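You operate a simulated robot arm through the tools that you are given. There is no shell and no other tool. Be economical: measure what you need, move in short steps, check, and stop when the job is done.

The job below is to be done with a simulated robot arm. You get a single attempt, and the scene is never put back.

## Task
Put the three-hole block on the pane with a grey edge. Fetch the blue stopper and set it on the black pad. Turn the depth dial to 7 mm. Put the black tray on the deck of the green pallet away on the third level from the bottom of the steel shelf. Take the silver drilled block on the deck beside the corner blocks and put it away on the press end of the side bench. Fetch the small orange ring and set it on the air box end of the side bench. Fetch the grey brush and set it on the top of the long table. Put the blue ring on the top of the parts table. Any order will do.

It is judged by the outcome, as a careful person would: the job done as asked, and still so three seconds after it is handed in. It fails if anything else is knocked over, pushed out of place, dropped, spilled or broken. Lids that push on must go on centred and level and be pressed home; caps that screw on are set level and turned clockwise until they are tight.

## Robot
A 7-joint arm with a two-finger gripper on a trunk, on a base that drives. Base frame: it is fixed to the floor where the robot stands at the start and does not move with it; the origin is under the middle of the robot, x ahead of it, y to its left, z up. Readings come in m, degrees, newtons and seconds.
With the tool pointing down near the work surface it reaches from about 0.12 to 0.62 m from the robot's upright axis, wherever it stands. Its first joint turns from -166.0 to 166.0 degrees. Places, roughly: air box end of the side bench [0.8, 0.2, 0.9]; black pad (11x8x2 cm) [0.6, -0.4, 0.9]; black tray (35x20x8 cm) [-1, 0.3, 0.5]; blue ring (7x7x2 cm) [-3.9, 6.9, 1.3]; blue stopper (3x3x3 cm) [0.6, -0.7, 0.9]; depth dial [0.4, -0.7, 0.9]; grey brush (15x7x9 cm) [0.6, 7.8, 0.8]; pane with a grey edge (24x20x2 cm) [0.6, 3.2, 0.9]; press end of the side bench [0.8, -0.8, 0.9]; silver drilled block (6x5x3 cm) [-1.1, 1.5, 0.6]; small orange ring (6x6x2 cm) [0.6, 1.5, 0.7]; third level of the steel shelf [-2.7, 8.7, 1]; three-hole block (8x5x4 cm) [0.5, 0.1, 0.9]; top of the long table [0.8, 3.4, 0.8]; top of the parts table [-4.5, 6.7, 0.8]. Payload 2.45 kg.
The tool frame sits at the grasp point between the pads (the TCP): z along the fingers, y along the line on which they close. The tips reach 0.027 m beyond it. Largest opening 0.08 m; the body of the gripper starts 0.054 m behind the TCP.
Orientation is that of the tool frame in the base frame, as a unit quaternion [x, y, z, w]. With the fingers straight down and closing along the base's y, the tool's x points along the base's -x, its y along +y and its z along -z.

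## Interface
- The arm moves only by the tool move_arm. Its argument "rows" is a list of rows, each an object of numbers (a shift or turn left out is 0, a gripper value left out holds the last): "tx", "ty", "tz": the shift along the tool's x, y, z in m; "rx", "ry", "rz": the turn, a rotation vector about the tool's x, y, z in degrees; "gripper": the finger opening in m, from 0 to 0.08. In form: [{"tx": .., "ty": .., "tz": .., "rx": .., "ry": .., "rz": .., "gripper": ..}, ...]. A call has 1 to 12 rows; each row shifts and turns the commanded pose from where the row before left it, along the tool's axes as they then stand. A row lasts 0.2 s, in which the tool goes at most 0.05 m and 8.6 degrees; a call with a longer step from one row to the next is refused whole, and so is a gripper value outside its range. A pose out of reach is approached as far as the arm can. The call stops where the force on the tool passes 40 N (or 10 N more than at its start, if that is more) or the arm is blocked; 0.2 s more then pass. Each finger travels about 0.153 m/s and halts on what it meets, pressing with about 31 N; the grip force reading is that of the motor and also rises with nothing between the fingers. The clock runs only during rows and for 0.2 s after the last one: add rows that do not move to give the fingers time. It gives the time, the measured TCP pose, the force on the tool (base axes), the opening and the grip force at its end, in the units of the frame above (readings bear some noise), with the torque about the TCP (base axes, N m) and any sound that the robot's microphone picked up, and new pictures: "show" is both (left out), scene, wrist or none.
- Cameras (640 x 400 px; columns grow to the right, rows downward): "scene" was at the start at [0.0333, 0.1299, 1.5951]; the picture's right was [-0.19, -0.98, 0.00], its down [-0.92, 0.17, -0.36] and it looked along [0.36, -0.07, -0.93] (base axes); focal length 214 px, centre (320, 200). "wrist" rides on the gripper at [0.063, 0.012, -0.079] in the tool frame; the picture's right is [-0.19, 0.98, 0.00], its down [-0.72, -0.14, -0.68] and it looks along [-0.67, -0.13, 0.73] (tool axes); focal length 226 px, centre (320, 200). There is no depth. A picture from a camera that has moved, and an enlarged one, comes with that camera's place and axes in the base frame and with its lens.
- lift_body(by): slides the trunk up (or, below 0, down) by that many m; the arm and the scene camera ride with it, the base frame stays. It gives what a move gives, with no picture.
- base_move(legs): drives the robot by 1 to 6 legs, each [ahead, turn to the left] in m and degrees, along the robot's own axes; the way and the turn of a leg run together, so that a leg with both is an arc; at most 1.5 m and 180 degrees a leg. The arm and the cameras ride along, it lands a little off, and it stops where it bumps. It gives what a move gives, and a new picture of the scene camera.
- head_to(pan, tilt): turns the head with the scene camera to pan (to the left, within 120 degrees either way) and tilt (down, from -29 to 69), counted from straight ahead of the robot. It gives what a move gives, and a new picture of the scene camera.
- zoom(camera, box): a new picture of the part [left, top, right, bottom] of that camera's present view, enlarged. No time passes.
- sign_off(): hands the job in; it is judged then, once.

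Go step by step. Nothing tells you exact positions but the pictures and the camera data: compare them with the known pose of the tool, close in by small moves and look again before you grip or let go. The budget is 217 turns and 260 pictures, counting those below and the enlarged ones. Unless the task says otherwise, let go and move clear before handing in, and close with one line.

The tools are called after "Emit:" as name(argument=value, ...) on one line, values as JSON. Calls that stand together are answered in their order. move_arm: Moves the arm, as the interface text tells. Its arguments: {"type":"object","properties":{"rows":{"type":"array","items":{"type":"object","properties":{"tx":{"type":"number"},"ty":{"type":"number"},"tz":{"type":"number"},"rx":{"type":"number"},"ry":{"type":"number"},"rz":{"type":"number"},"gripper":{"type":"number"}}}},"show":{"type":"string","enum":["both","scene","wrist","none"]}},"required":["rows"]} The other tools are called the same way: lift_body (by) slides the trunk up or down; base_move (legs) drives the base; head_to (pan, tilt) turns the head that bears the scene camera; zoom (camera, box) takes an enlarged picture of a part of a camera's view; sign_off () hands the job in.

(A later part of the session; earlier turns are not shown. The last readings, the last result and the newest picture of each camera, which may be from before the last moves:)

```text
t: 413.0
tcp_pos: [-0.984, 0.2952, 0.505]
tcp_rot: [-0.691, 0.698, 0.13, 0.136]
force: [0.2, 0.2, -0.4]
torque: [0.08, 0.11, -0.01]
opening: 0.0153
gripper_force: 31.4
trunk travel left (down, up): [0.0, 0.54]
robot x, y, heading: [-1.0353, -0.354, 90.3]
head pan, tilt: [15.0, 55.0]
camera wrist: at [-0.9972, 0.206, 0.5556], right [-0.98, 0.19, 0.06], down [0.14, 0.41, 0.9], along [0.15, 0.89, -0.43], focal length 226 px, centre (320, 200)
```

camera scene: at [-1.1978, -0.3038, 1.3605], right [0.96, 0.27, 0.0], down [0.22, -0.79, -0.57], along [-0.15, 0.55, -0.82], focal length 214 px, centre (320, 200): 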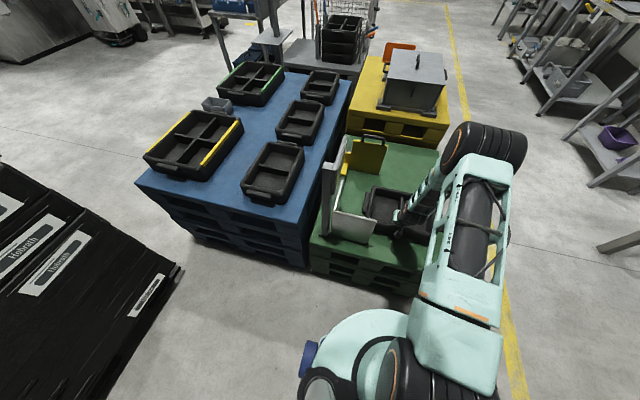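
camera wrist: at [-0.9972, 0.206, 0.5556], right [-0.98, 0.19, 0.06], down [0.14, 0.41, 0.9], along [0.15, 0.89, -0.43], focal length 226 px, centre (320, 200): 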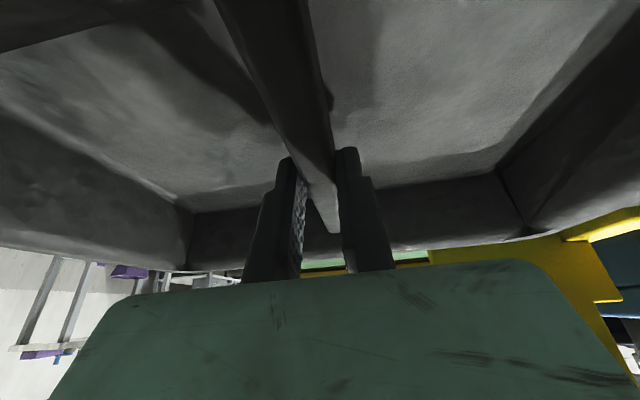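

Re-gripped at the centre. Lift straight up with the arm first, and check.

Emit:
move_arm(rows=[{"tx": -0.0034, "tz": -0.0094}, {"tx": -0.0068, "tz": -0.0188}, {"tx": -0.0137, "tz": -0.0376}, {"tx": -0.0137, "tz": -0.0376}, {"tx": -0.0137, "tz": -0.0376}], show="none")

Emit:
lift_body(by=0.4)

Emit:
move_arm(rows=[{}], show="both")

```text
t: 414.2
tcp_pos: [-0.9848, 0.29, 0.6563]
tcp_rot: [-0.691, 0.698, 0.129, 0.136]
force: [0.0, 0.5, -2.4]
torque: [0.03, -0.01, 0.01]
opening: 0.0156
gripper_force: 31.2
trunk travel left (down, up): [0.0, 0.54]
robot x, y, heading: [-1.0378, -0.3523, 90.5]
head pan, tilt: [15.0, 55.0]
```

```text
t: 418.1
tcp_pos: [-0.9852, 0.2914, 1.0568]
tcp_rot: [-0.691, 0.698, 0.13, 0.136]
force: [0.4, 0.1, -2.1]
torque: [-0.05, -0.02, -0.01]
opening: 0.0157
gripper_force: 30.9
trunk travel left (down, up): [-0.4, 0.14]
robot x, y, heading: [-1.0369, -0.3535, 90.3]
head pan, tilt: [15.0, 55.0]
```

```text
t: 418.4
tcp_pos: [-0.9846, 0.2903, 1.0553]
tcp_rot: [-0.691, 0.698, 0.13, 0.137]
force: [-0.2, 0.2, -1.5]
torque: [-0.02, 0.01, 0.01]
opening: 0.0155
gripper_force: 31.1
trunk travel left (down, up): [-0.4, 0.14]
robot x, y, heading: [-1.0361, -0.3545, 90.5]
head pan, tilt: [15.0, 55.0]
camera scene: at [-1.1978, -0.3035, 1.7604], right [0.96, 0.27, 0.0], down [0.22, -0.79, -0.57], along [-0.15, 0.55, -0.82], focal length 214 px, centre (320, 200)
camera wrist: at [-0.9986, 0.2017, 1.1072], right [-0.98, 0.19, 0.06], down [0.14, 0.41, 0.9], along [0.15, 0.89, -0.43], focal length 226 px, centre (320, 200)
```

scene: 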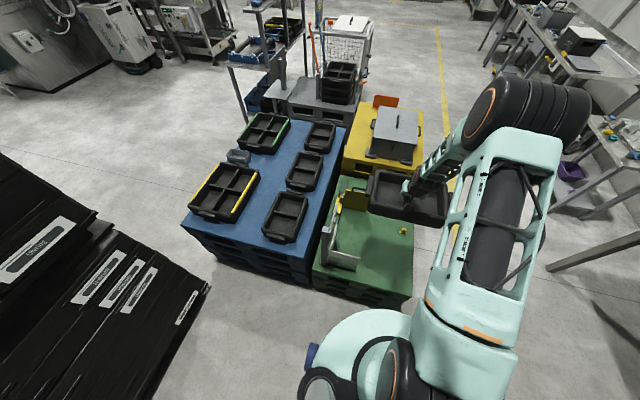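
wrist: 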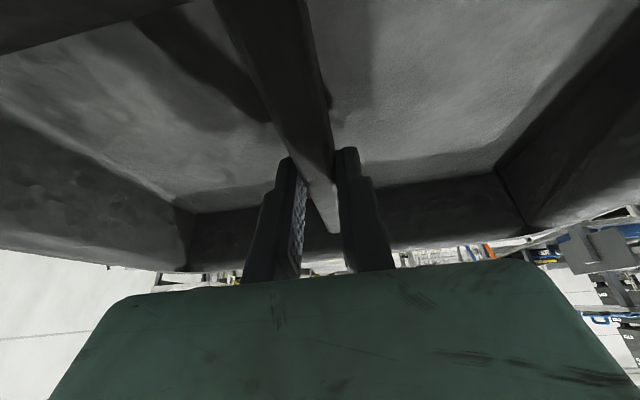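

Tray is high and level, and the plate stand looks unmoved. Tuck the arm and drive.

Emit:
move_arm(rows=[{"tx": 0.0376, "tz": -0.0137}, {"tx": 0.0376, "tz": -0.0137}, {"tx": 0.0376, "tz": -0.0137}, {"tx": 0.0376, "tz": -0.0137}], show="none")

Emit:
base_move(legs=[[-0.42, 0], [0, -90], [0.82, 0], [0, 90]])

```text
t: 419.4
tcp_pos: [-0.9879, 0.1286, 1.0539]
tcp_rot: [-0.691, 0.698, 0.13, 0.137]
force: [0.7, 0.8, -2.2]
torque: [-0.02, -0.04, 0.0]
opening: 0.0155
gripper_force: 31.1
trunk travel left (down, up): [-0.4, 0.14]
robot x, y, heading: [-1.0362, -0.3541, 90.5]
head pan, tilt: [15.0, 55.0]
```

```text
t: 433.8
tcp_pos: [-0.1559, -0.3028, 1.0516]
tcp_rot: [-0.678, 0.71, 0.126, 0.139]
force: [-0.1, 0.7, -2.1]
torque: [-0.01, 0.02, -0.01]
opening: 0.0154
gripper_force: 30.9
trunk travel left (down, up): [-0.4, 0.14]
robot x, y, heading: [-0.2192, -0.7834, 88.7]
head pan, tilt: [15.0, 55.0]
camera scene: at [-0.3795, -0.7266, 1.7604], right [0.97, 0.23, 0.0], down [0.19, -0.8, -0.57], along [-0.13, 0.56, -0.82], focal length 214 px, centre (320, 200)
```

scene: 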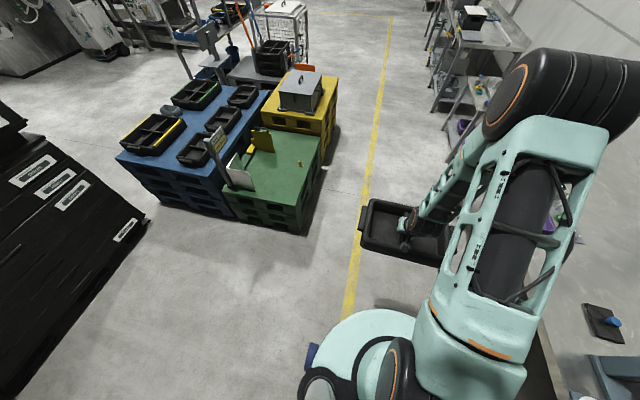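

Emit:
base_move(legs=[[1.5, 2], [1.5, 0], [1.5, 0], [1.5, 0], [1.2, 0], [0, 88]])

Emit:
head_to(pan=-30, tilt=20)

```text
t: 471.9
tcp_pos: [-0.6381, 6.5233, 1.0531]
tcp_rot: [0.981, -0.037, -0.188, -0.011]
force: [0.4, 0.1, -1.5]
torque: [-0.01, -0.02, 0.02]
opening: 0.0157
gripper_force: 30.6
trunk travel left (down, up): [-0.4, 0.14]
robot x, y, heading: [-0.1646, 6.4448, 176.9]
head pan, tilt: [15.0, 55.0]
camera scene: at [-0.2217, 6.2881, 1.7604], right [-0.2, 0.98, 0.0], down [0.8, 0.17, -0.57], along [-0.56, -0.12, -0.82], focal length 214 px, centre (320, 200)
```

scene: 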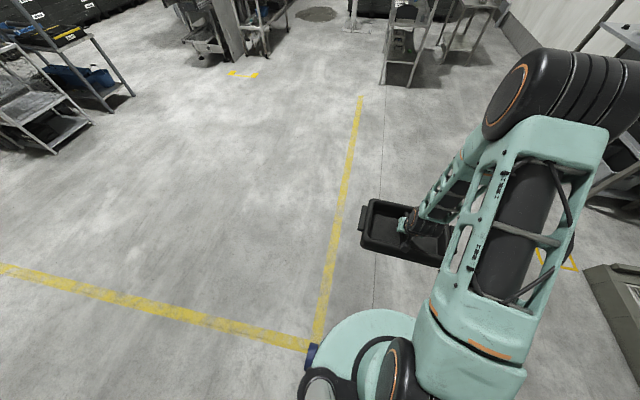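

```text
t: 473.1
tcp_pos: [-0.6378, 6.522, 1.0526]
tcp_rot: [0.981, -0.037, -0.188, -0.011]
force: [-0.1, 0.0, -2.7]
torque: [-0.01, -0.02, -0.01]
opening: 0.0155
gripper_force: 30.7
trunk travel left (down, up): [-0.4, 0.14]
robot x, y, heading: [-0.1616, 6.4422, 176.8]
head pan, tilt: [-30.0, 20.0]
camera scene: at [-0.229, 6.3539, 1.8125], right [0.55, 0.84, 0.0], down [0.29, -0.19, -0.94], along [-0.79, 0.51, -0.34], focal length 214 px, centre (320, 200)
```

scene: 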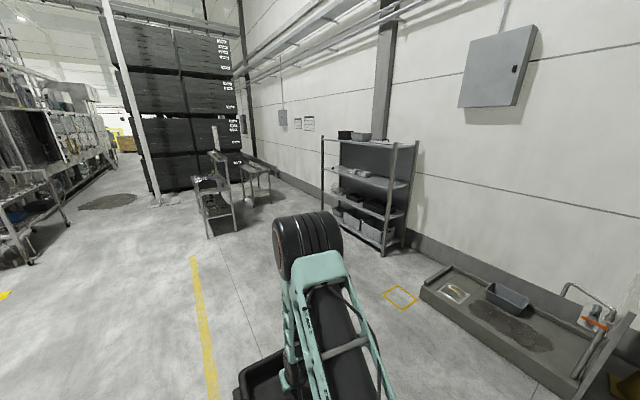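

Emit:
zoom(camera="scene", box=[300, 110, 440, 270])

Emit:
zoom(camera="scene", box=[170, 110, 300, 250])

```text
2.50 times, centred on (370, 190) of scene
camera zoom: at [-0.229, 6.3539, 1.8125], right [0.55, 0.84, 0.0], down [0.29, -0.19, -0.94], along [-0.79, 0.51, -0.34], focal length 536 px, centre (195, 225)
```

zoom: 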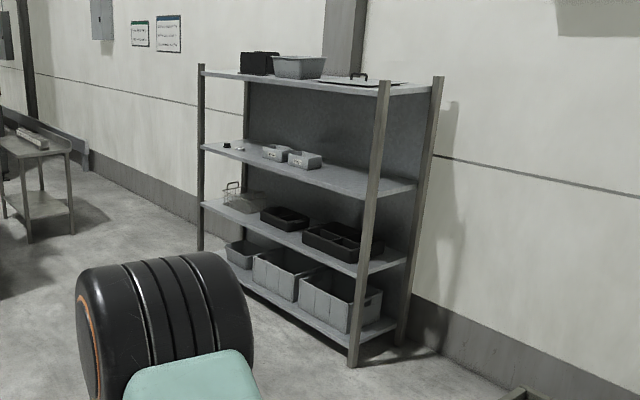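

```text
2.86 times, centred on (235, 180) of scene
camera zoom: at [-0.229, 6.3539, 1.8125], right [0.55, 0.84, 0.0], down [0.29, -0.19, -0.94], along [-0.79, 0.51, -0.34], focal length 613 px, centre (563, 257)
```

zoom: 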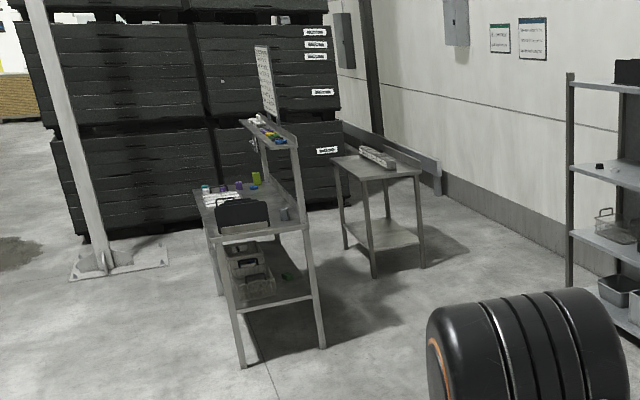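

The shelf has four levels; the third (z≈0.99) is free on its right half, around x=-2.3. I'll drive in front of it.

Emit:
base_move(legs=[[1.5, 0], [0.62, 0], [0, -87], [0.8, 0]])

Emit:
head_to(pan=12, tilt=30)

```text
t: 491.3
tcp_pos: [-2.273, 7.7979, 1.0516]
tcp_rot: [0.695, -0.694, -0.13, -0.136]
force: [-0.1, -0.3, -1.7]
torque: [-0.03, 0.0, 0.01]
opening: 0.0155
gripper_force: 31.4
trunk travel left (down, up): [-0.4, 0.14]
robot x, y, heading: [-2.3145, 7.314, 91.4]
head pan, tilt: [-30.0, 20.0]
camera scene: at [-2.4117, 7.3752, 1.8125], right [0.88, -0.48, 0.0], down [-0.16, -0.3, -0.94], along [0.45, 0.82, -0.34], focal length 214 px, centre (320, 200)
```

scene: 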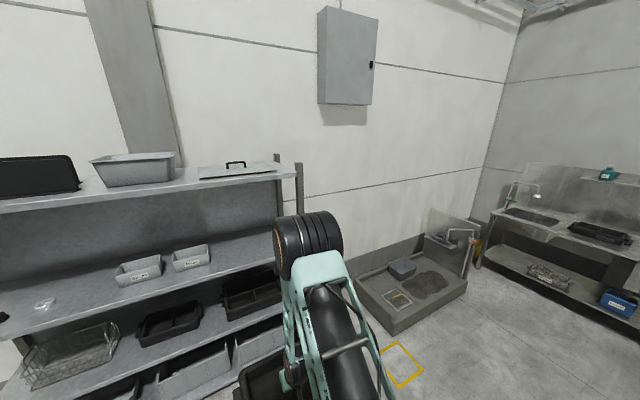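

```text
t: 492.4
tcp_pos: [-2.2727, 7.7976, 1.0527]
tcp_rot: [0.695, -0.693, -0.131, -0.136]
force: [0.0, 0.1, -1.3]
torque: [-0.04, -0.02, 0.0]
opening: 0.0155
gripper_force: 30.8
trunk travel left (down, up): [-0.4, 0.14]
robot x, y, heading: [-2.3176, 7.3131, 91.3]
head pan, tilt: [12.0, 30.0]
camera scene: at [-2.4771, 7.3808, 1.7965], right [0.97, 0.23, 0.0], down [0.11, -0.49, -0.87], along [-0.2, 0.84, -0.5], focal length 214 px, centre (320, 200)
```

scene: 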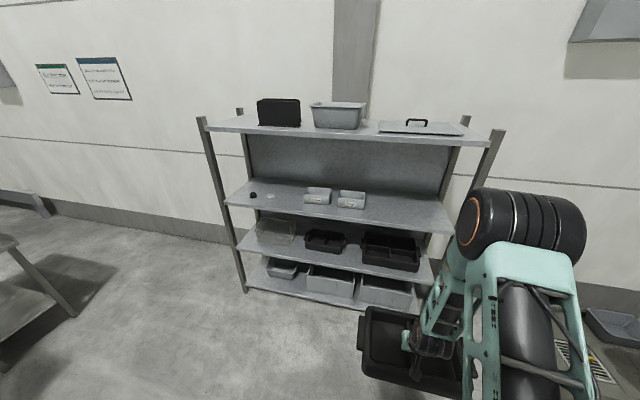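

Emit:
move_arm(rows=[{"tx": -0.0137, "tz": -0.0376, "ty": -0.015}, {"tx": -0.0137, "tz": -0.0376, "ty": -0.015}, {"tx": -0.0137, "tz": -0.0376, "ty": -0.015}, {"tx": -0.0137, "tz": -0.0376, "ty": -0.015}, {"tx": -0.0137, "tz": -0.0376, "ty": -0.015}, {"tx": -0.0137, "tz": -0.0376, "ty": -0.015}, {"tx": -0.0137, "tz": -0.0376, "ty": -0.01}], show="none")

Emit:
lift_body(by=-0.22)

```text
t: 494.0
tcp_pos: [-2.1744, 7.7873, 1.3349]
tcp_rot: [0.696, -0.693, -0.131, -0.135]
force: [0.1, -0.7, -2.4]
torque: [0.01, 0.01, -0.02]
opening: 0.0155
gripper_force: 30.6
trunk travel left (down, up): [-0.4, 0.14]
robot x, y, heading: [-2.3176, 7.3124, 91.3]
head pan, tilt: [12.0, 30.0]
```

```text
t: 496.3
tcp_pos: [-2.1745, 7.7899, 1.1148]
tcp_rot: [0.696, -0.693, -0.13, -0.135]
force: [-1.5, -0.4, -1.7]
torque: [0.01, 0.04, -0.02]
opening: 0.0155
gripper_force: 31.3
trunk travel left (down, up): [-0.18, 0.36]
robot x, y, heading: [-2.3154, 7.3125, 91.3]
head pan, tilt: [12.0, 30.0]
```

Emit:
base_move(legs=[[0.55, -1.3]])

Emit:
move_arm(rows=[{}], show="wrist")

```text
t: 499.5
tcp_pos: [-2.1789, 8.3357, 1.1145]
tcp_rot: [-0.692, 0.697, 0.129, 0.137]
force: [0.1, -0.3, -1.7]
torque: [-0.04, 0.01, -0.02]
opening: 0.0157
gripper_force: 30.4
trunk travel left (down, up): [-0.18, 0.36]
robot x, y, heading: [-2.3236, 7.8613, 90.7]
head pan, tilt: [12.0, 30.0]
camera scene: at [-2.4858, 7.9303, 1.5765], right [0.98, 0.22, 0.0], down [0.11, -0.49, -0.87], along [-0.19, 0.84, -0.5], focal length 214 px, centre (320, 200)
```

scene: 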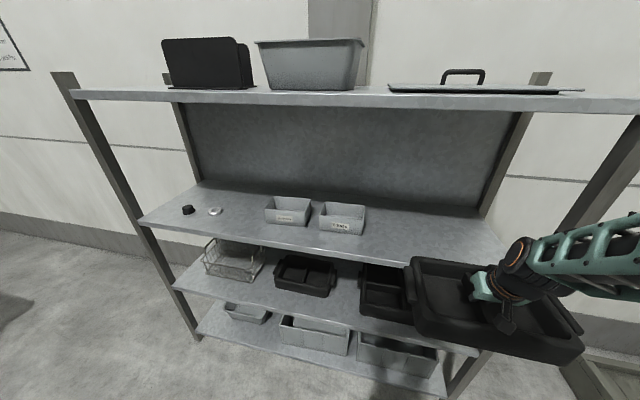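

```text
t: 499.9
tcp_pos: [-2.1785, 8.3351, 1.1137]
tcp_rot: [-0.692, 0.697, 0.129, 0.137]
force: [-0.9, 0.0, -2.7]
torque: [0.02, 0.03, -0.02]
opening: 0.0153
gripper_force: 31.1
trunk travel left (down, up): [-0.18, 0.36]
robot x, y, heading: [-2.3269, 7.8656, 90.5]
head pan, tilt: [12.0, 30.0]
camera wrist: at [-2.1919, 8.2461, 1.1652], right [-0.98, 0.19, 0.06], down [0.14, 0.41, 0.9], along [0.14, 0.89, -0.43], focal length 226 px, centre (320, 200)
```

wrist: 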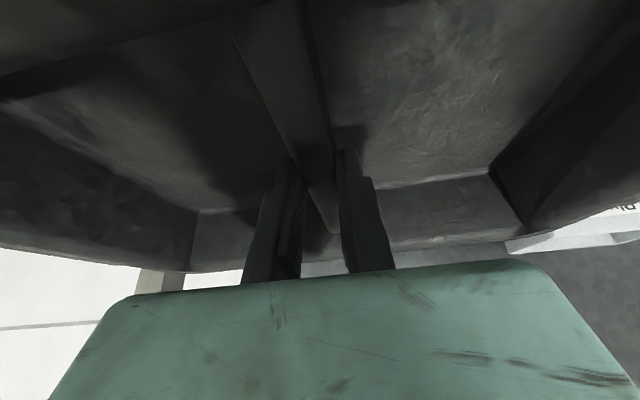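

Emit:
base_move(legs=[[0.24, -0.5]])

Emit:
move_arm(rows=[{"tx": -0.0282, "tz": 0.0103}, {"tx": -0.0282, "tz": 0.0103}, {"tx": -0.0282, "tz": 0.0103}], show="both")

```text
t: 501.6
tcp_pos: [-2.1743, 8.5699, 1.1143]
tcp_rot: [-0.687, 0.702, 0.129, 0.138]
force: [-0.9, -0.3, -1.5]
torque: [-0.03, 0.0, 0.03]
opening: 0.0157
gripper_force: 30.6
trunk travel left (down, up): [-0.18, 0.36]
robot x, y, heading: [-2.3236, 8.0983, 89.9]
head pan, tilt: [12.0, 30.0]
camera scene: at [-2.4862, 8.1685, 1.5764], right [0.98, 0.21, 0.0], down [0.1, -0.49, -0.87], along [-0.18, 0.85, -0.5], focal length 214 px, centre (320, 200)
```

scene: 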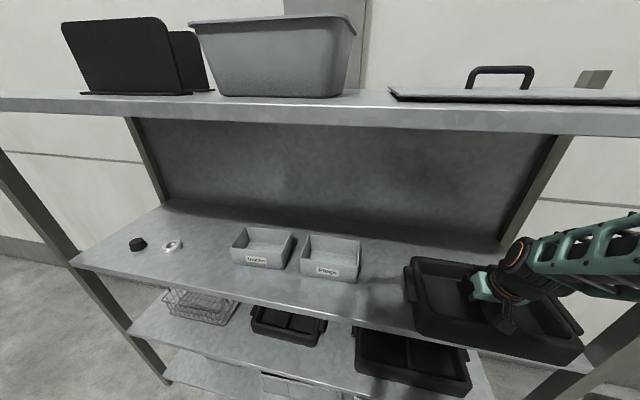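

```text
t: 502.4
tcp_pos: [-2.1713, 8.6591, 1.1154]
tcp_rot: [-0.688, 0.701, 0.129, 0.137]
force: [-0.3, -0.8, -1.7]
torque: [0.03, -0.02, 0.0]
opening: 0.0157
gripper_force: 31.3
trunk travel left (down, up): [-0.18, 0.36]
robot x, y, heading: [-2.328, 8.1011, 89.9]
head pan, tilt: [12.0, 30.0]
camera scene: at [-2.4863, 8.1682, 1.5764], right [0.98, 0.21, 0.0], down [0.1, -0.49, -0.87], along [-0.18, 0.85, -0.5], focal length 214 px, centre (320, 200)
camera wrist: at [-2.1858, 8.5702, 1.1667], right [-0.98, 0.2, 0.06], down [0.14, 0.41, 0.9], along [0.16, 0.89, -0.43], focal length 226 px, centre (320, 200)
```

scene: 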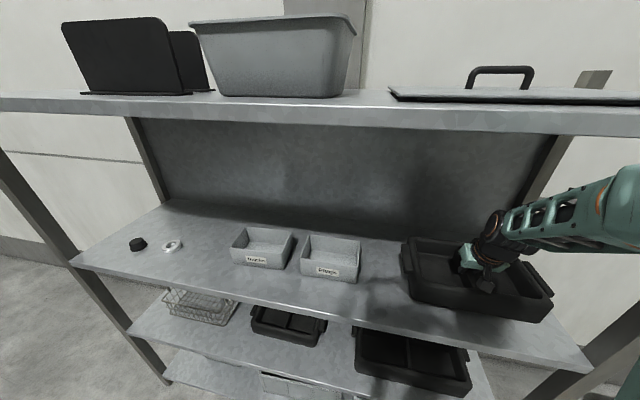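
wrist: 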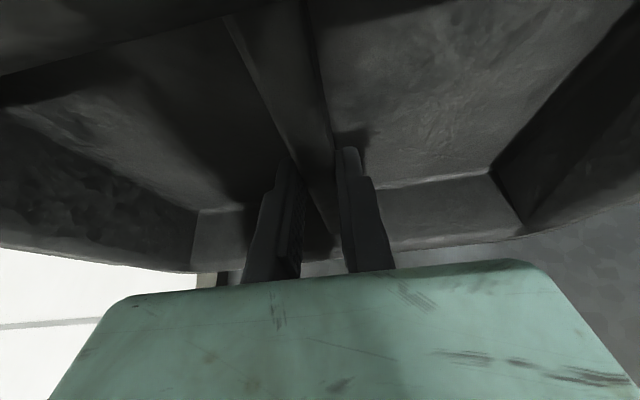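

Emit:
move_arm(rows=[{"tx": -0.0282, "tz": 0.0103}, {"tx": -0.0282, "tz": 0.0103}, {"tx": 0.0137, "tz": 0.0376}, {"tx": 0.0068, "tz": 0.0188}, {"tx": 0.0014, "tz": 0.0038}, {"tx": 0.0014, "tz": 0.0038}, {"tx": 0.0014, "tz": 0.0038}, {"tx": 0.0014, "tz": 0.0038}, {"tx": 0.0014, "tz": 0.0038}, {"tx": 0.0014, "tz": 0.0038}], show="both")

```text
t: 503.8
tcp_pos: [-2.1706, 8.7199, 1.057]
tcp_rot: [-0.687, 0.701, 0.131, 0.14]
force: [0.5, -0.2, 13.4]
torque: [-1.14, 1.04, 0.25]
opening: 0.0155
gripper_force: 30.5
trunk travel left (down, up): [-0.18, 0.36]
robot x, y, heading: [-2.3276, 8.0934, 89.9]
head pan, tilt: [12.0, 30.0]
stopped in row 6: the force on the tool passed its limit at 62 N (the readings are from after the stop); the commanded pose is now the measured one
camera scene: at [-2.4864, 8.1666, 1.5763], right [0.98, 0.21, 0.0], down [0.1, -0.49, -0.87], along [-0.18, 0.85, -0.5], focal length 214 px, centre (320, 200)
camera wrist: at [-2.1845, 8.631, 1.1069], right [-0.98, 0.2, 0.06], down [0.14, 0.41, 0.9], along [0.16, 0.89, -0.43], focal length 226 px, centre (320, 200)
```

scene: 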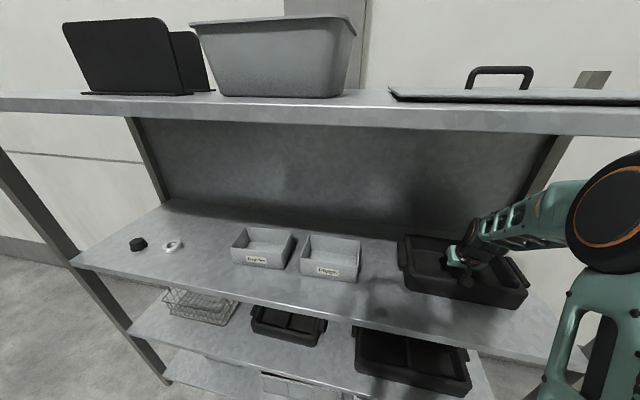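
wrist: 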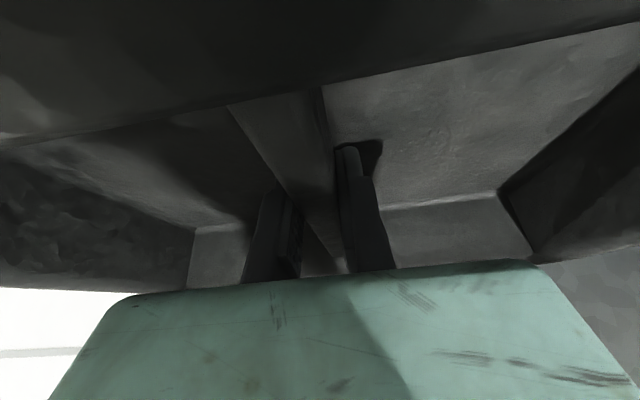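

Emit:
move_arm(rows=[{"tx": 0.001, "tz": 0.0028}, {"tx": 0.001, "tz": 0.0028}, {"tx": 0.001, "tz": 0.0028}, {"tx": 0.001, "tz": 0.0028}], show="wrist")

Emit:
zoom(camera="scene", box=[360, 180, 600, 330])

```text
t: 504.3
tcp_pos: [-2.17, 8.7218, 1.0576]
tcp_rot: [-0.686, 0.701, 0.133, 0.143]
force: [1.3, 0.9, 15.3]
torque: [-1.23, 1.3, 0.45]
opening: 0.0157
gripper_force: 30.4
trunk travel left (down, up): [-0.18, 0.36]
robot x, y, heading: [-2.325, 8.0948, 90.0]
head pan, tilt: [12.0, 30.0]
stopped in row 2: the force on the tool passed its limit at 43 N (the readings are from after the stop); the commanded pose is now the measured one
camera wrist: at [-2.1842, 8.6329, 1.1059], right [-0.98, 0.2, 0.06], down [0.14, 0.4, 0.91], along [0.16, 0.9, -0.42], focal length 226 px, centre (320, 200)
```

wrist: 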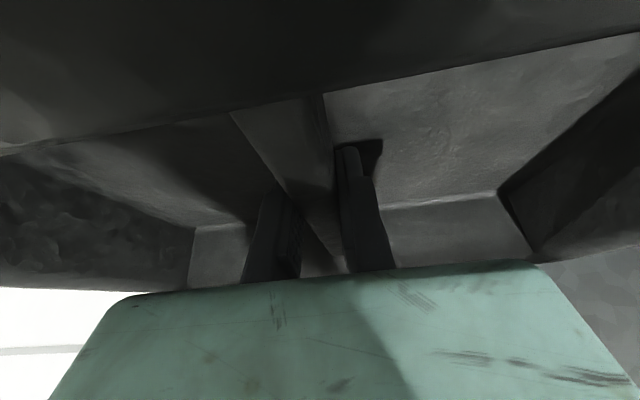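

```text
2.67 times, centred on (480, 255) of scene
camera zoom: at [-2.4864, 8.1664, 1.5764], right [0.98, 0.21, 0.0], down [0.1, -0.49, -0.87], along [-0.18, 0.85, -0.5], focal length 572 px, centre (-107, 53)
```

zoom: 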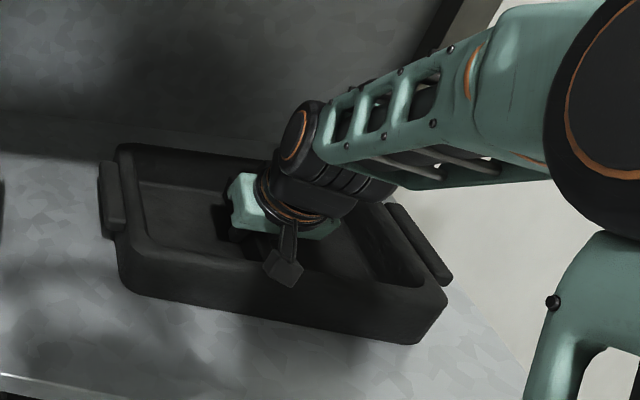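

Emit:
move_arm(rows=[{"gripper": 0.02}, {"gripper": 0.03}, {"gripper": 0.04}, {}], show="both")

```text
t: 505.5
tcp_pos: [-2.1673, 8.7242, 1.0602]
tcp_rot: [-0.684, 0.701, 0.135, 0.15]
force: [2.9, 0.3, 23.0]
torque: [0.06, 0.3, -0.13]
opening: 0.0292
gripper_force: 0.0
trunk travel left (down, up): [-0.18, 0.36]
robot x, y, heading: [-2.3273, 8.0965, 89.7]
head pan, tilt: [12.0, 30.0]
stopped in row 4: the force on the tool passed its limit at 40 N (the readings are from after the stop); the commanded pose is now the measured one
camera scene: at [-2.4865, 8.1658, 1.5764], right [0.98, 0.21, 0.0], down [0.1, -0.49, -0.87], along [-0.18, 0.85, -0.5], focal length 214 px, centre (320, 200)
camera wrist: at [-2.1822, 8.6343, 1.1088], right [-0.98, 0.2, 0.06], down [0.14, 0.39, 0.91], along [0.16, 0.9, -0.41], focal length 226 px, centre (320, 200)
```

scene: 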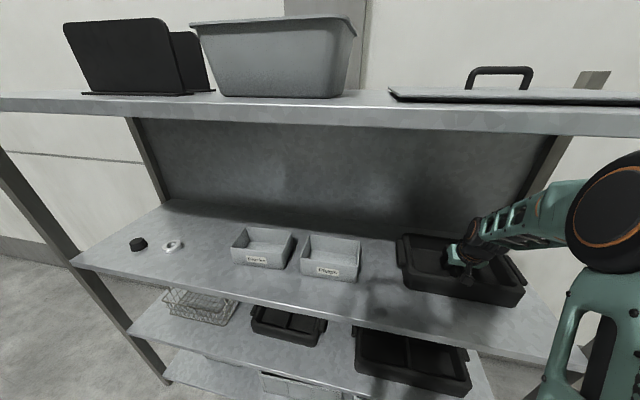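
wrist: 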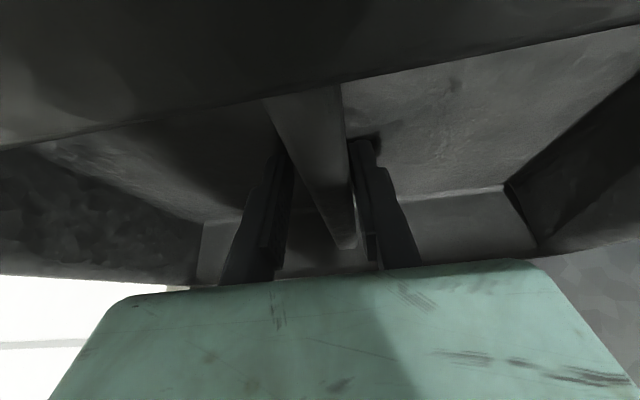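

The tray sits on the shelf; lift the fingers straight out.

Emit:
move_arm(rows=[{"tx": -0.0025, "tz": -0.0057}, {"tx": -0.0045, "tz": -0.0113, "gripper": 0.045}, {"tx": -0.011, "tz": -0.0275}, {"tx": -0.0148, "tz": -0.037}, {"tx": -0.0148, "tz": -0.037}], show="both")

```text
t: 506.7
tcp_pos: [-2.1701, 8.721, 1.1845]
tcp_rot: [-0.686, 0.701, 0.133, 0.145]
force: [-1.0, 0.0, 0.0]
torque: [0.03, 0.02, -0.03]
opening: 0.0451
gripper_force: 0.0
trunk travel left (down, up): [-0.18, 0.36]
robot x, y, heading: [-2.3273, 8.0997, 89.8]
head pan, tilt: [12.0, 30.0]
camera scene: at [-2.4864, 8.1674, 1.5765], right [0.98, 0.21, 0.0], down [0.1, -0.49, -0.87], along [-0.18, 0.85, -0.5], focal length 214 px, centre (320, 200)
camera wrist: at [-2.185, 8.6312, 1.2331], right [-0.98, 0.2, 0.06], down [0.14, 0.4, 0.91], along [0.16, 0.9, -0.42], focal length 226 px, centre (320, 200)
```

scene: 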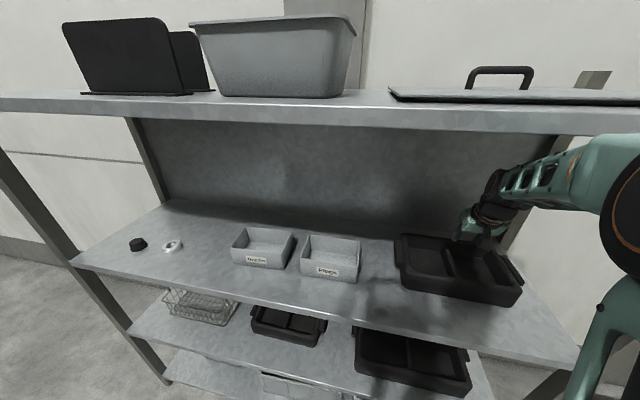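
wrist: 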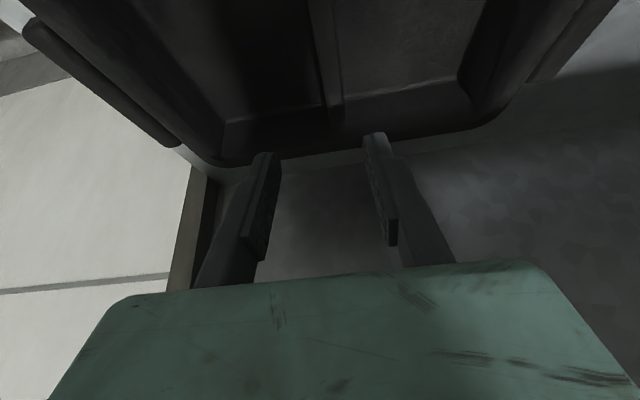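

Tray is in place on the third level. Withdraw the arm from the shelf.

Emit:
move_arm(rows=[{"tx": 0.0423, "tz": -0.0165}, {"tx": 0.0423, "tz": -0.0165}, {"tx": 0.0423, "tz": -0.0165}, {"tx": 0.0423, "tz": -0.0165}], show="none")

Emit:
base_move(legs=[[-0.7, 0], [0, 90]])

Emit:
head_to(pan=15, tilt=20)

```text
t: 507.7
tcp_pos: [-2.1699, 8.5411, 1.1635]
tcp_rot: [-0.685, 0.706, 0.127, 0.129]
force: [-0.7, 0.0, -0.6]
torque: [-0.02, 0.02, 0.02]
opening: 0.0452
gripper_force: 0.1
trunk travel left (down, up): [-0.18, 0.36]
robot x, y, heading: [-2.3298, 8.0964, 89.9]
head pan, tilt: [12.0, 30.0]
```

```text
t: 515.5
tcp_pos: [-2.7669, 7.5582, 1.1669]
tcp_rot: [0.983, -0.014, -0.185, -0.004]
force: [-0.2, -0.9, 0.0]
torque: [0.0, 0.0, 0.0]
opening: 0.0447
gripper_force: 0.0
trunk travel left (down, up): [-0.18, 0.36]
robot x, y, heading: [-2.3272, 7.4014, 179.5]
head pan, tilt: [12.0, 30.0]
camera scene: at [-2.3944, 7.2391, 1.5714], right [-0.28, 0.96, 0.0], down [0.53, 0.15, -0.84], along [-0.8, -0.24, -0.55], focal length 214 px, centre (320, 200)
```

scene: 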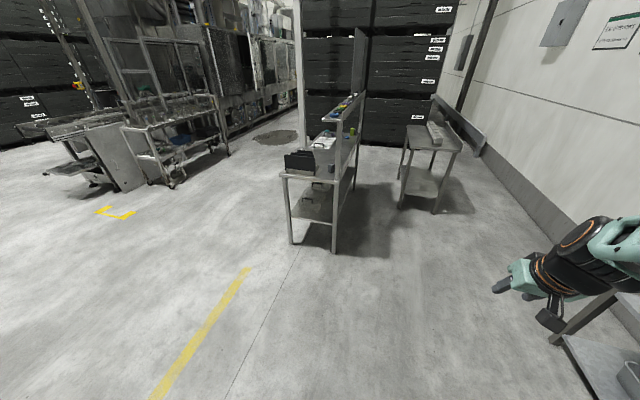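

```text
t: 516.2
tcp_pos: [-2.7677, 7.5572, 1.1648]
tcp_rot: [0.983, -0.015, -0.181, -0.003]
force: [0.4, -0.7, -0.2]
torque: [0.01, 0.01, 0.0]
opening: 0.045
gripper_force: 0.1
trunk travel left (down, up): [-0.18, 0.36]
robot x, y, heading: [-2.3265, 7.4017, 179.9]
head pan, tilt: [15.0, 20.0]
camera scene: at [-2.3984, 7.2407, 1.5864], right [-0.25, 0.97, 0.0], down [0.39, 0.1, -0.91], along [-0.88, -0.23, -0.4], focal length 214 px, centre (320, 200)
```

scene: 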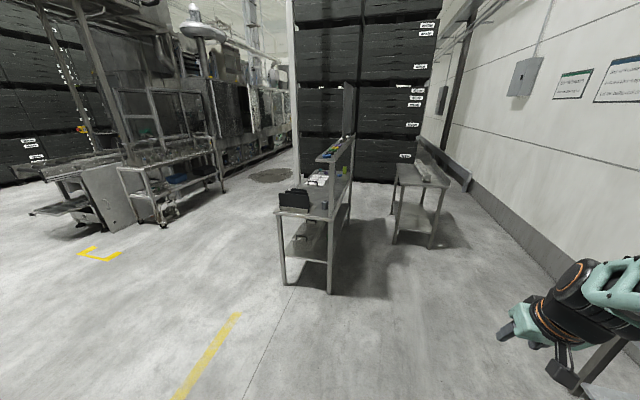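

Emit:
zoom(camera="scene", box=[260, 110, 460, 300])

```text
2.11 times, centred on (360, 205) of scene
camera zoom: at [-2.3984, 7.2407, 1.5864], right [-0.25, 0.97, 0.0], down [0.39, 0.1, -0.91], along [-0.88, -0.23, -0.4], focal length 452 px, centre (236, 190)
```

zoom: 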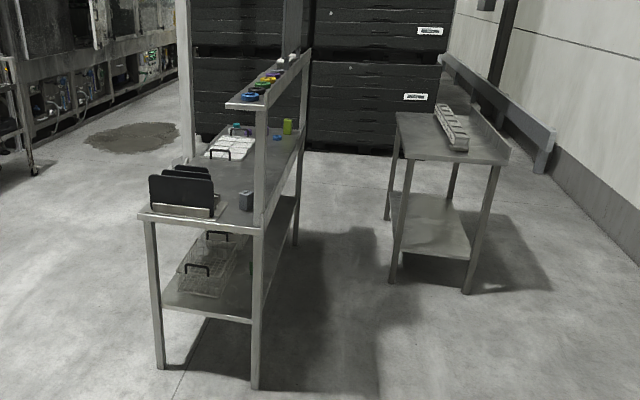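

The blue ring is on the upper ledge near the table's east end, about (-3.85, 6.92, 1.28). Raise the trunk, level the tool and drive to that end.

Emit:
lift_body(by=0.3)

Emit:
move_arm(rows=[{"ry": 7, "gripper": 0.08}, {"ry": 7}, {"ry": 7}], show="none")

Emit:
base_move(legs=[[0, 24], [1.0, 0], [0, -24]])

```text
t: 519.2
tcp_pos: [-2.7673, 7.5565, 1.4643]
tcp_rot: [0.983, -0.015, -0.182, -0.002]
force: [-1.0, -0.6, -1.5]
torque: [-0.02, -0.01, 0.05]
opening: 0.045
gripper_force: 0.0
trunk travel left (down, up): [-0.48, 0.06]
robot x, y, heading: [-2.3258, 7.407, 179.9]
head pan, tilt: [15.0, 20.0]
```

```text
t: 520.0
tcp_pos: [-2.7692, 7.558, 1.4673]
tcp_rot: [1.0, -0.015, -0.001, -0.001]
force: [0.3, -0.2, 0.2]
torque: [0.02, -0.02, -0.03]
opening: 0.0799
gripper_force: 0.1
trunk travel left (down, up): [-0.48, 0.06]
robot x, y, heading: [-2.3243, 7.404, 179.5]
head pan, tilt: [15.0, 20.0]
```

```text
t: 527.6
tcp_pos: [-3.6677, 7.1804, 1.4682]
tcp_rot: [1.0, -0.021, -0.002, -0.001]
force: [0.4, 0.2, -0.1]
torque: [-0.01, 0.0, -0.01]
opening: 0.0802
gripper_force: 0.0
trunk travel left (down, up): [-0.48, 0.06]
robot x, y, heading: [-3.2261, 7.022, 178.8]
head pan, tilt: [15.0, 20.0]
camera scene: at [-3.3024, 6.8594, 1.8926], right [-0.24, 0.97, 0.0], down [0.33, 0.08, -0.94], along [-0.91, -0.23, -0.34], focal length 214 px, centre (320, 200)
```

scene: 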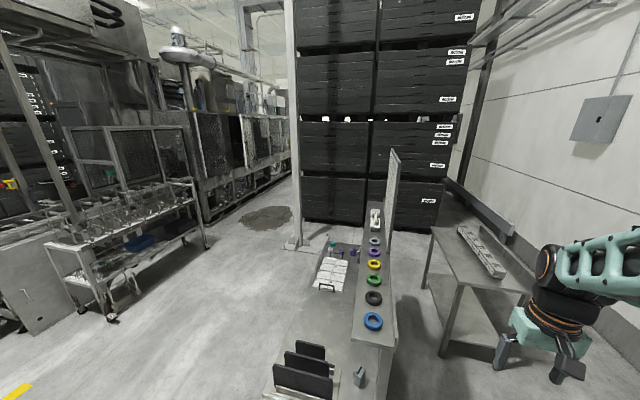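

Emit:
base_move(legs=[[0.12, 0]])

Emit:
move_arm(rows=[{"ty": 0.045}, {"ty": 0.045}, {"ty": 0.045}, {"ty": 0.045}, {"ty": 0.045}, {"ty": 0.045}, {"ty": 0.01, "tx": -0.02}], show="wrist")

```text
t: 528.8
tcp_pos: [-3.7872, 7.182, 1.4664]
tcp_rot: [1.0, -0.02, -0.001, -0.001]
force: [-1.0, -0.3, -0.5]
torque: [0.01, -0.04, 0.0]
opening: 0.0798
gripper_force: 0.0
trunk travel left (down, up): [-0.48, 0.06]
robot x, y, heading: [-3.3506, 7.0228, 179.3]
head pan, tilt: [15.0, 20.0]
camera scene: at [-3.4245, 6.8609, 1.8925], right [-0.24, 0.97, 0.0], down [0.33, 0.08, -0.94], along [-0.91, -0.23, -0.34], focal length 214 px, centre (320, 200)
```

scene: 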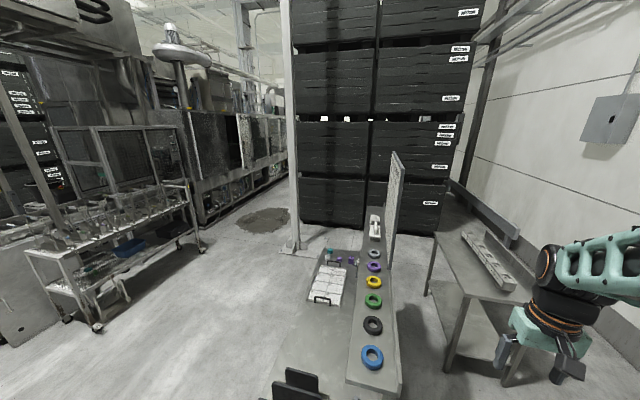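

```text
t: 530.4
tcp_pos: [-3.8197, 6.9041, 1.4659]
tcp_rot: [1.0, -0.021, -0.002, -0.001]
force: [-0.5, -0.3, -0.9]
torque: [-0.01, -0.03, -0.03]
opening: 0.0801
gripper_force: 0.1
trunk travel left (down, up): [-0.48, 0.06]
robot x, y, heading: [-3.3514, 7.0274, 179.1]
head pan, tilt: [15.0, 20.0]
camera wrist: at [-3.7552, 6.8888, 1.5468], right [-0.23, -0.97, 0.0], down [-0.71, 0.17, 0.68], along [-0.67, 0.16, -0.73], focal length 226 px, centre (320, 200)
```

wrist: 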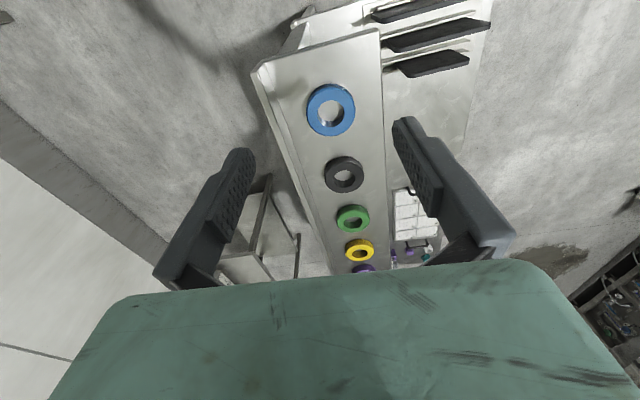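

Emit:
move_arm(rows=[{"tx": -0.042, "ty": 0.005}, {"tz": 0.045}, {"tz": 0.045}, {"tz": 0.03}], show="wrist")

```text
t: 531.4
tcp_pos: [-3.862, 6.8994, 1.3475]
tcp_rot: [1.0, -0.02, -0.003, -0.001]
force: [-0.5, 0.0, 0.1]
torque: [0.01, 0.01, -0.05]
opening: 0.0799
gripper_force: 0.1
trunk travel left (down, up): [-0.48, 0.06]
robot x, y, heading: [-3.3454, 7.0242, 179.2]
head pan, tilt: [15.0, 20.0]
camera wrist: at [-3.7974, 6.8837, 1.4278], right [-0.23, -0.97, 0.0], down [-0.71, 0.17, 0.69], along [-0.67, 0.16, -0.73], focal length 226 px, centre (320, 200)
```

wrist: 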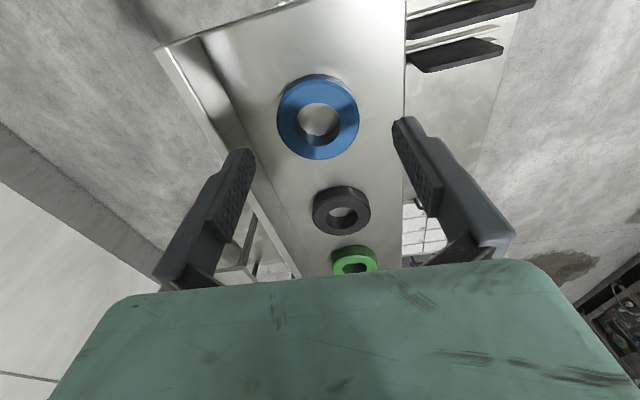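

Emit:
move_arm(rows=[{"tz": 0.03, "ty": -0.002}, {"tz": 0.015}, {"tz": 0.005}, {"tz": 0.003}, {"tz": 0.003}, {"tz": 0.003}, {"tz": 0.003}], show="wrist")

```text
t: 533.0
tcp_pos: [-3.8605, 6.9008, 1.2889]
tcp_rot: [1.0, -0.021, -0.005, 0.001]
force: [-0.6, -5.9, 32.2]
torque: [-0.03, -0.22, -0.15]
opening: 0.0782
gripper_force: 0.0
trunk travel left (down, up): [-0.48, 0.06]
robot x, y, heading: [-3.3439, 7.0248, 179.1]
head pan, tilt: [15.0, 20.0]
camera wrist: at [-3.7968, 6.8851, 1.3677], right [-0.23, -0.97, 0.0], down [-0.7, 0.17, 0.69], along [-0.67, 0.16, -0.72], focal length 226 px, centre (320, 200)
```

wrist: 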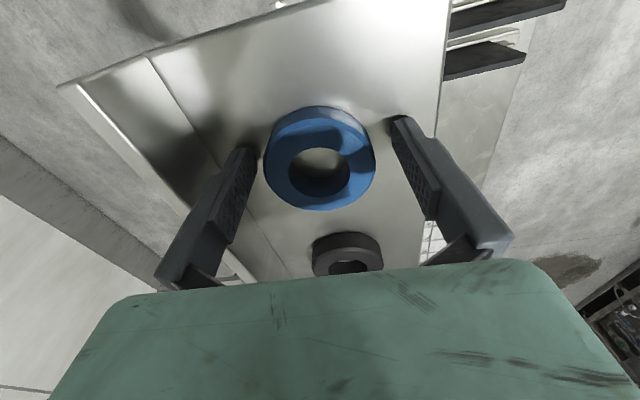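

Fingers touch the ledge with the ring between them. Raise 3 mm, close, and lift.

Emit:
move_arm(rows=[{"tz": -0.004}, {"gripper": 0.065}, {"gripper": 0.05}, {"gripper": 0.04}, {}], show="none")

Emit:
move_arm(rows=[{"tz": -0.015}, {"tz": -0.04}, {"tz": -0.045}, {"tz": -0.03}], show="wrist")

```text
t: 534.2
tcp_pos: [-3.8619, 6.9017, 1.2887]
tcp_rot: [1.0, -0.02, -0.002, -0.001]
force: [-0.4, 0.1, 0.4]
torque: [-0.02, 0.0, 0.04]
opening: 0.0597
gripper_force: 31.3
trunk travel left (down, up): [-0.48, 0.06]
robot x, y, heading: [-3.3454, 7.0234, 178.9]
head pan, tilt: [15.0, 20.0]
```

```text
t: 535.2
tcp_pos: [-3.8603, 6.9016, 1.4186]
tcp_rot: [1.0, -0.021, -0.001, -0.001]
force: [-0.4, 0.2, -0.4]
torque: [-0.02, 0.01, 0.0]
opening: 0.06
gripper_force: 31.1
trunk travel left (down, up): [-0.48, 0.06]
robot x, y, heading: [-3.3442, 7.0238, 178.9]
head pan, tilt: [15.0, 20.0]
camera wrist: at [-3.7965, 6.8858, 1.4994], right [-0.23, -0.97, 0.0], down [-0.71, 0.17, 0.68], along [-0.67, 0.16, -0.73], focal length 226 px, centre (320, 200)
```

wrist: 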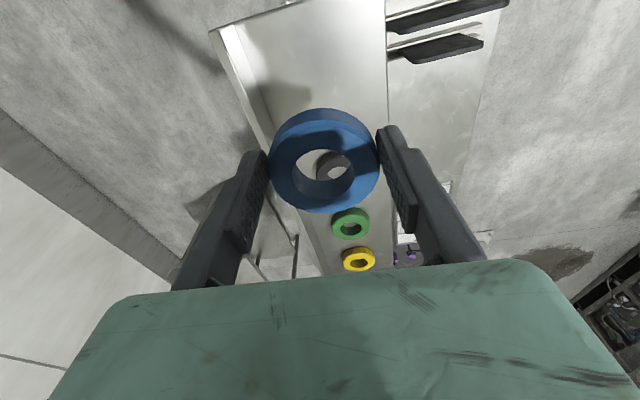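

Ring held. Now go around to the table's open south side.

Emit:
base_move(legs=[[-0.22, 0], [0, 90], [1.12, 0], [0, -90], [1.05, 0], [0, -90]])

Emit:
head_to(pan=15, tilt=40)

```text
t: 559.1
tcp_pos: [-4.3574, 6.4577, 1.4194]
tcp_rot: [-0.681, 0.733, 0.001, 0.002]
force: [-0.5, -0.5, -0.4]
torque: [0.01, 0.0, -0.02]
opening: 0.0586
gripper_force: 31.5
trunk travel left (down, up): [-0.48, 0.06]
robot x, y, heading: [-4.2579, 5.939, 86.9]
head pan, tilt: [15.0, 20.0]
camera scene: at [-4.4163, 6.0197, 1.8926], right [0.98, 0.21, 0.0], down [0.07, -0.33, -0.94], along [-0.19, 0.92, -0.34], focal length 214 px, centre (320, 200)
```

scene: 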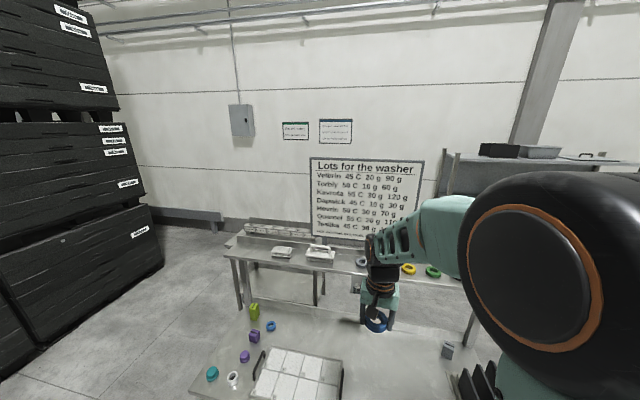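

```text
t: 560.0
tcp_pos: [-4.3582, 6.4578, 1.4194]
tcp_rot: [-0.679, 0.734, 0.0, 0.001]
force: [0.5, -0.8, 0.1]
torque: [-0.09, -0.05, 0.02]
opening: 0.0581
gripper_force: 31.2
trunk travel left (down, up): [-0.48, 0.06]
robot x, y, heading: [-4.2551, 5.9398, 87.0]
head pan, tilt: [15.0, 40.0]
camera scene: at [-4.4148, 6.0117, 1.8612], right [0.98, 0.21, 0.0], down [0.13, -0.63, -0.77], along [-0.16, 0.75, -0.64], focal length 214 px, centre (320, 200)
```

scene: 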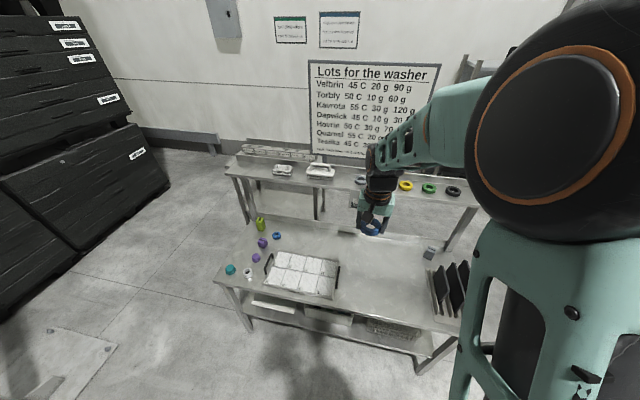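

Emit:
base_move(legs=[[0.08, 0]])

Emit:
move_arm(rows=[{"tx": 0.03, "ty": -0.035}, {"ty": -0.045}, {"ty": -0.045}, {"ty": -0.035}], show="wrist")

```text
t: 561.0
tcp_pos: [-4.3535, 6.5311, 1.4205]
tcp_rot: [-0.68, 0.734, 0.001, 0.003]
force: [0.0, -0.1, -1.3]
torque: [0.03, -0.03, 0.0]
opening: 0.058
gripper_force: 31.1
trunk travel left (down, up): [-0.48, 0.06]
robot x, y, heading: [-4.2483, 6.0156, 86.8]
head pan, tilt: [15.0, 40.0]
camera scene: at [-4.4107, 6.0856, 1.8614], right [0.98, 0.21, 0.0], down [0.13, -0.63, -0.77], along [-0.16, 0.75, -0.64], focal length 214 px, centre (320, 200)
```

scene: 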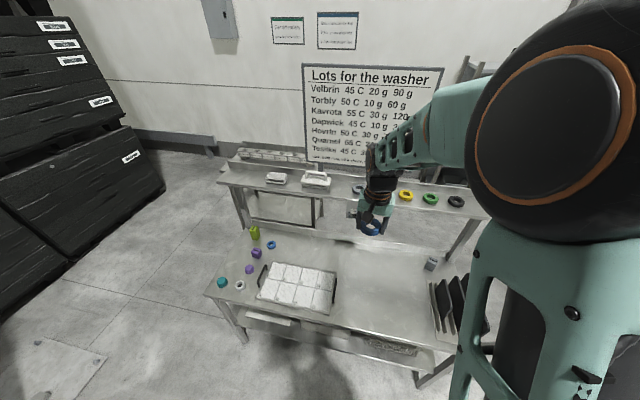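

```text
t: 562.0
tcp_pos: [-4.1972, 6.4925, 1.4201]
tcp_rot: [-0.68, 0.733, 0.002, 0.001]
force: [-0.6, 0.5, -0.7]
torque: [-0.05, 0.01, -0.02]
opening: 0.0579
gripper_force: 31.0
trunk travel left (down, up): [-0.48, 0.06]
robot x, y, heading: [-4.2514, 6.0144, 86.7]
head pan, tilt: [15.0, 40.0]
camera wrist: at [-4.2139, 6.4285, 1.4991], right [-0.96, 0.27, 0.0], down [0.19, 0.7, 0.68], along [0.18, 0.66, -0.73], focal length 226 px, centre (320, 200)
```

wrist: 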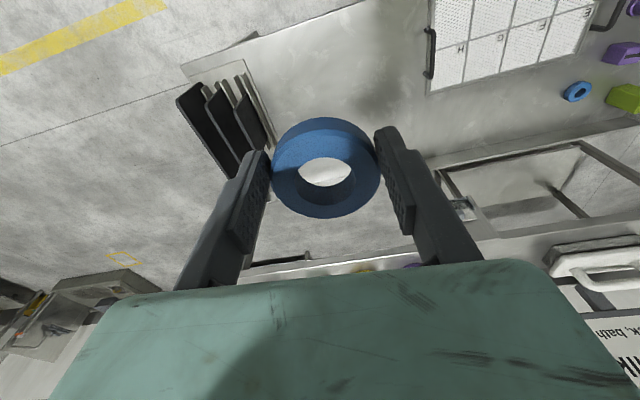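

Emit:
lift_body(by=-0.38)

Emit:
move_arm(rows=[{"tx": -0.04}, {"tx": -0.04}, {"tx": -0.03}, {"tz": 0.045}, {"tz": 0.045}, {"tz": 0.045}], show="wrist")

```text
t: 565.7
tcp_pos: [-4.1978, 6.4916, 1.0395]
tcp_rot: [-0.679, 0.734, 0.001, 0.002]
force: [-0.8, -0.2, -0.5]
torque: [0.0, -0.01, 0.02]
opening: 0.0579
gripper_force: 31.0
trunk travel left (down, up): [-0.1, 0.44]
robot x, y, heading: [-4.2471, 6.0193, 86.9]
head pan, tilt: [15.0, 40.0]
```

```text
t: 567.1
tcp_pos: [-4.1889, 6.6017, 0.9075]
tcp_rot: [-0.679, 0.734, 0.001, 0.003]
force: [0.9, 0.9, -0.2]
torque: [0.01, 0.04, 0.01]
opening: 0.0578
gripper_force: 32.0
trunk travel left (down, up): [-0.1, 0.44]
robot x, y, heading: [-4.2501, 6.0124, 86.8]
head pan, tilt: [15.0, 40.0]
camera wrist: at [-4.2062, 6.5384, 0.987], right [-0.96, 0.27, 0.0], down [0.19, 0.7, 0.69], along [0.18, 0.66, -0.73], focal length 226 px, centre (320, 200)
```

wrist: 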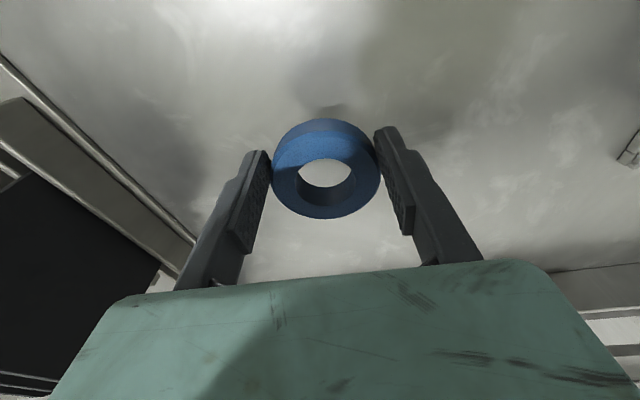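

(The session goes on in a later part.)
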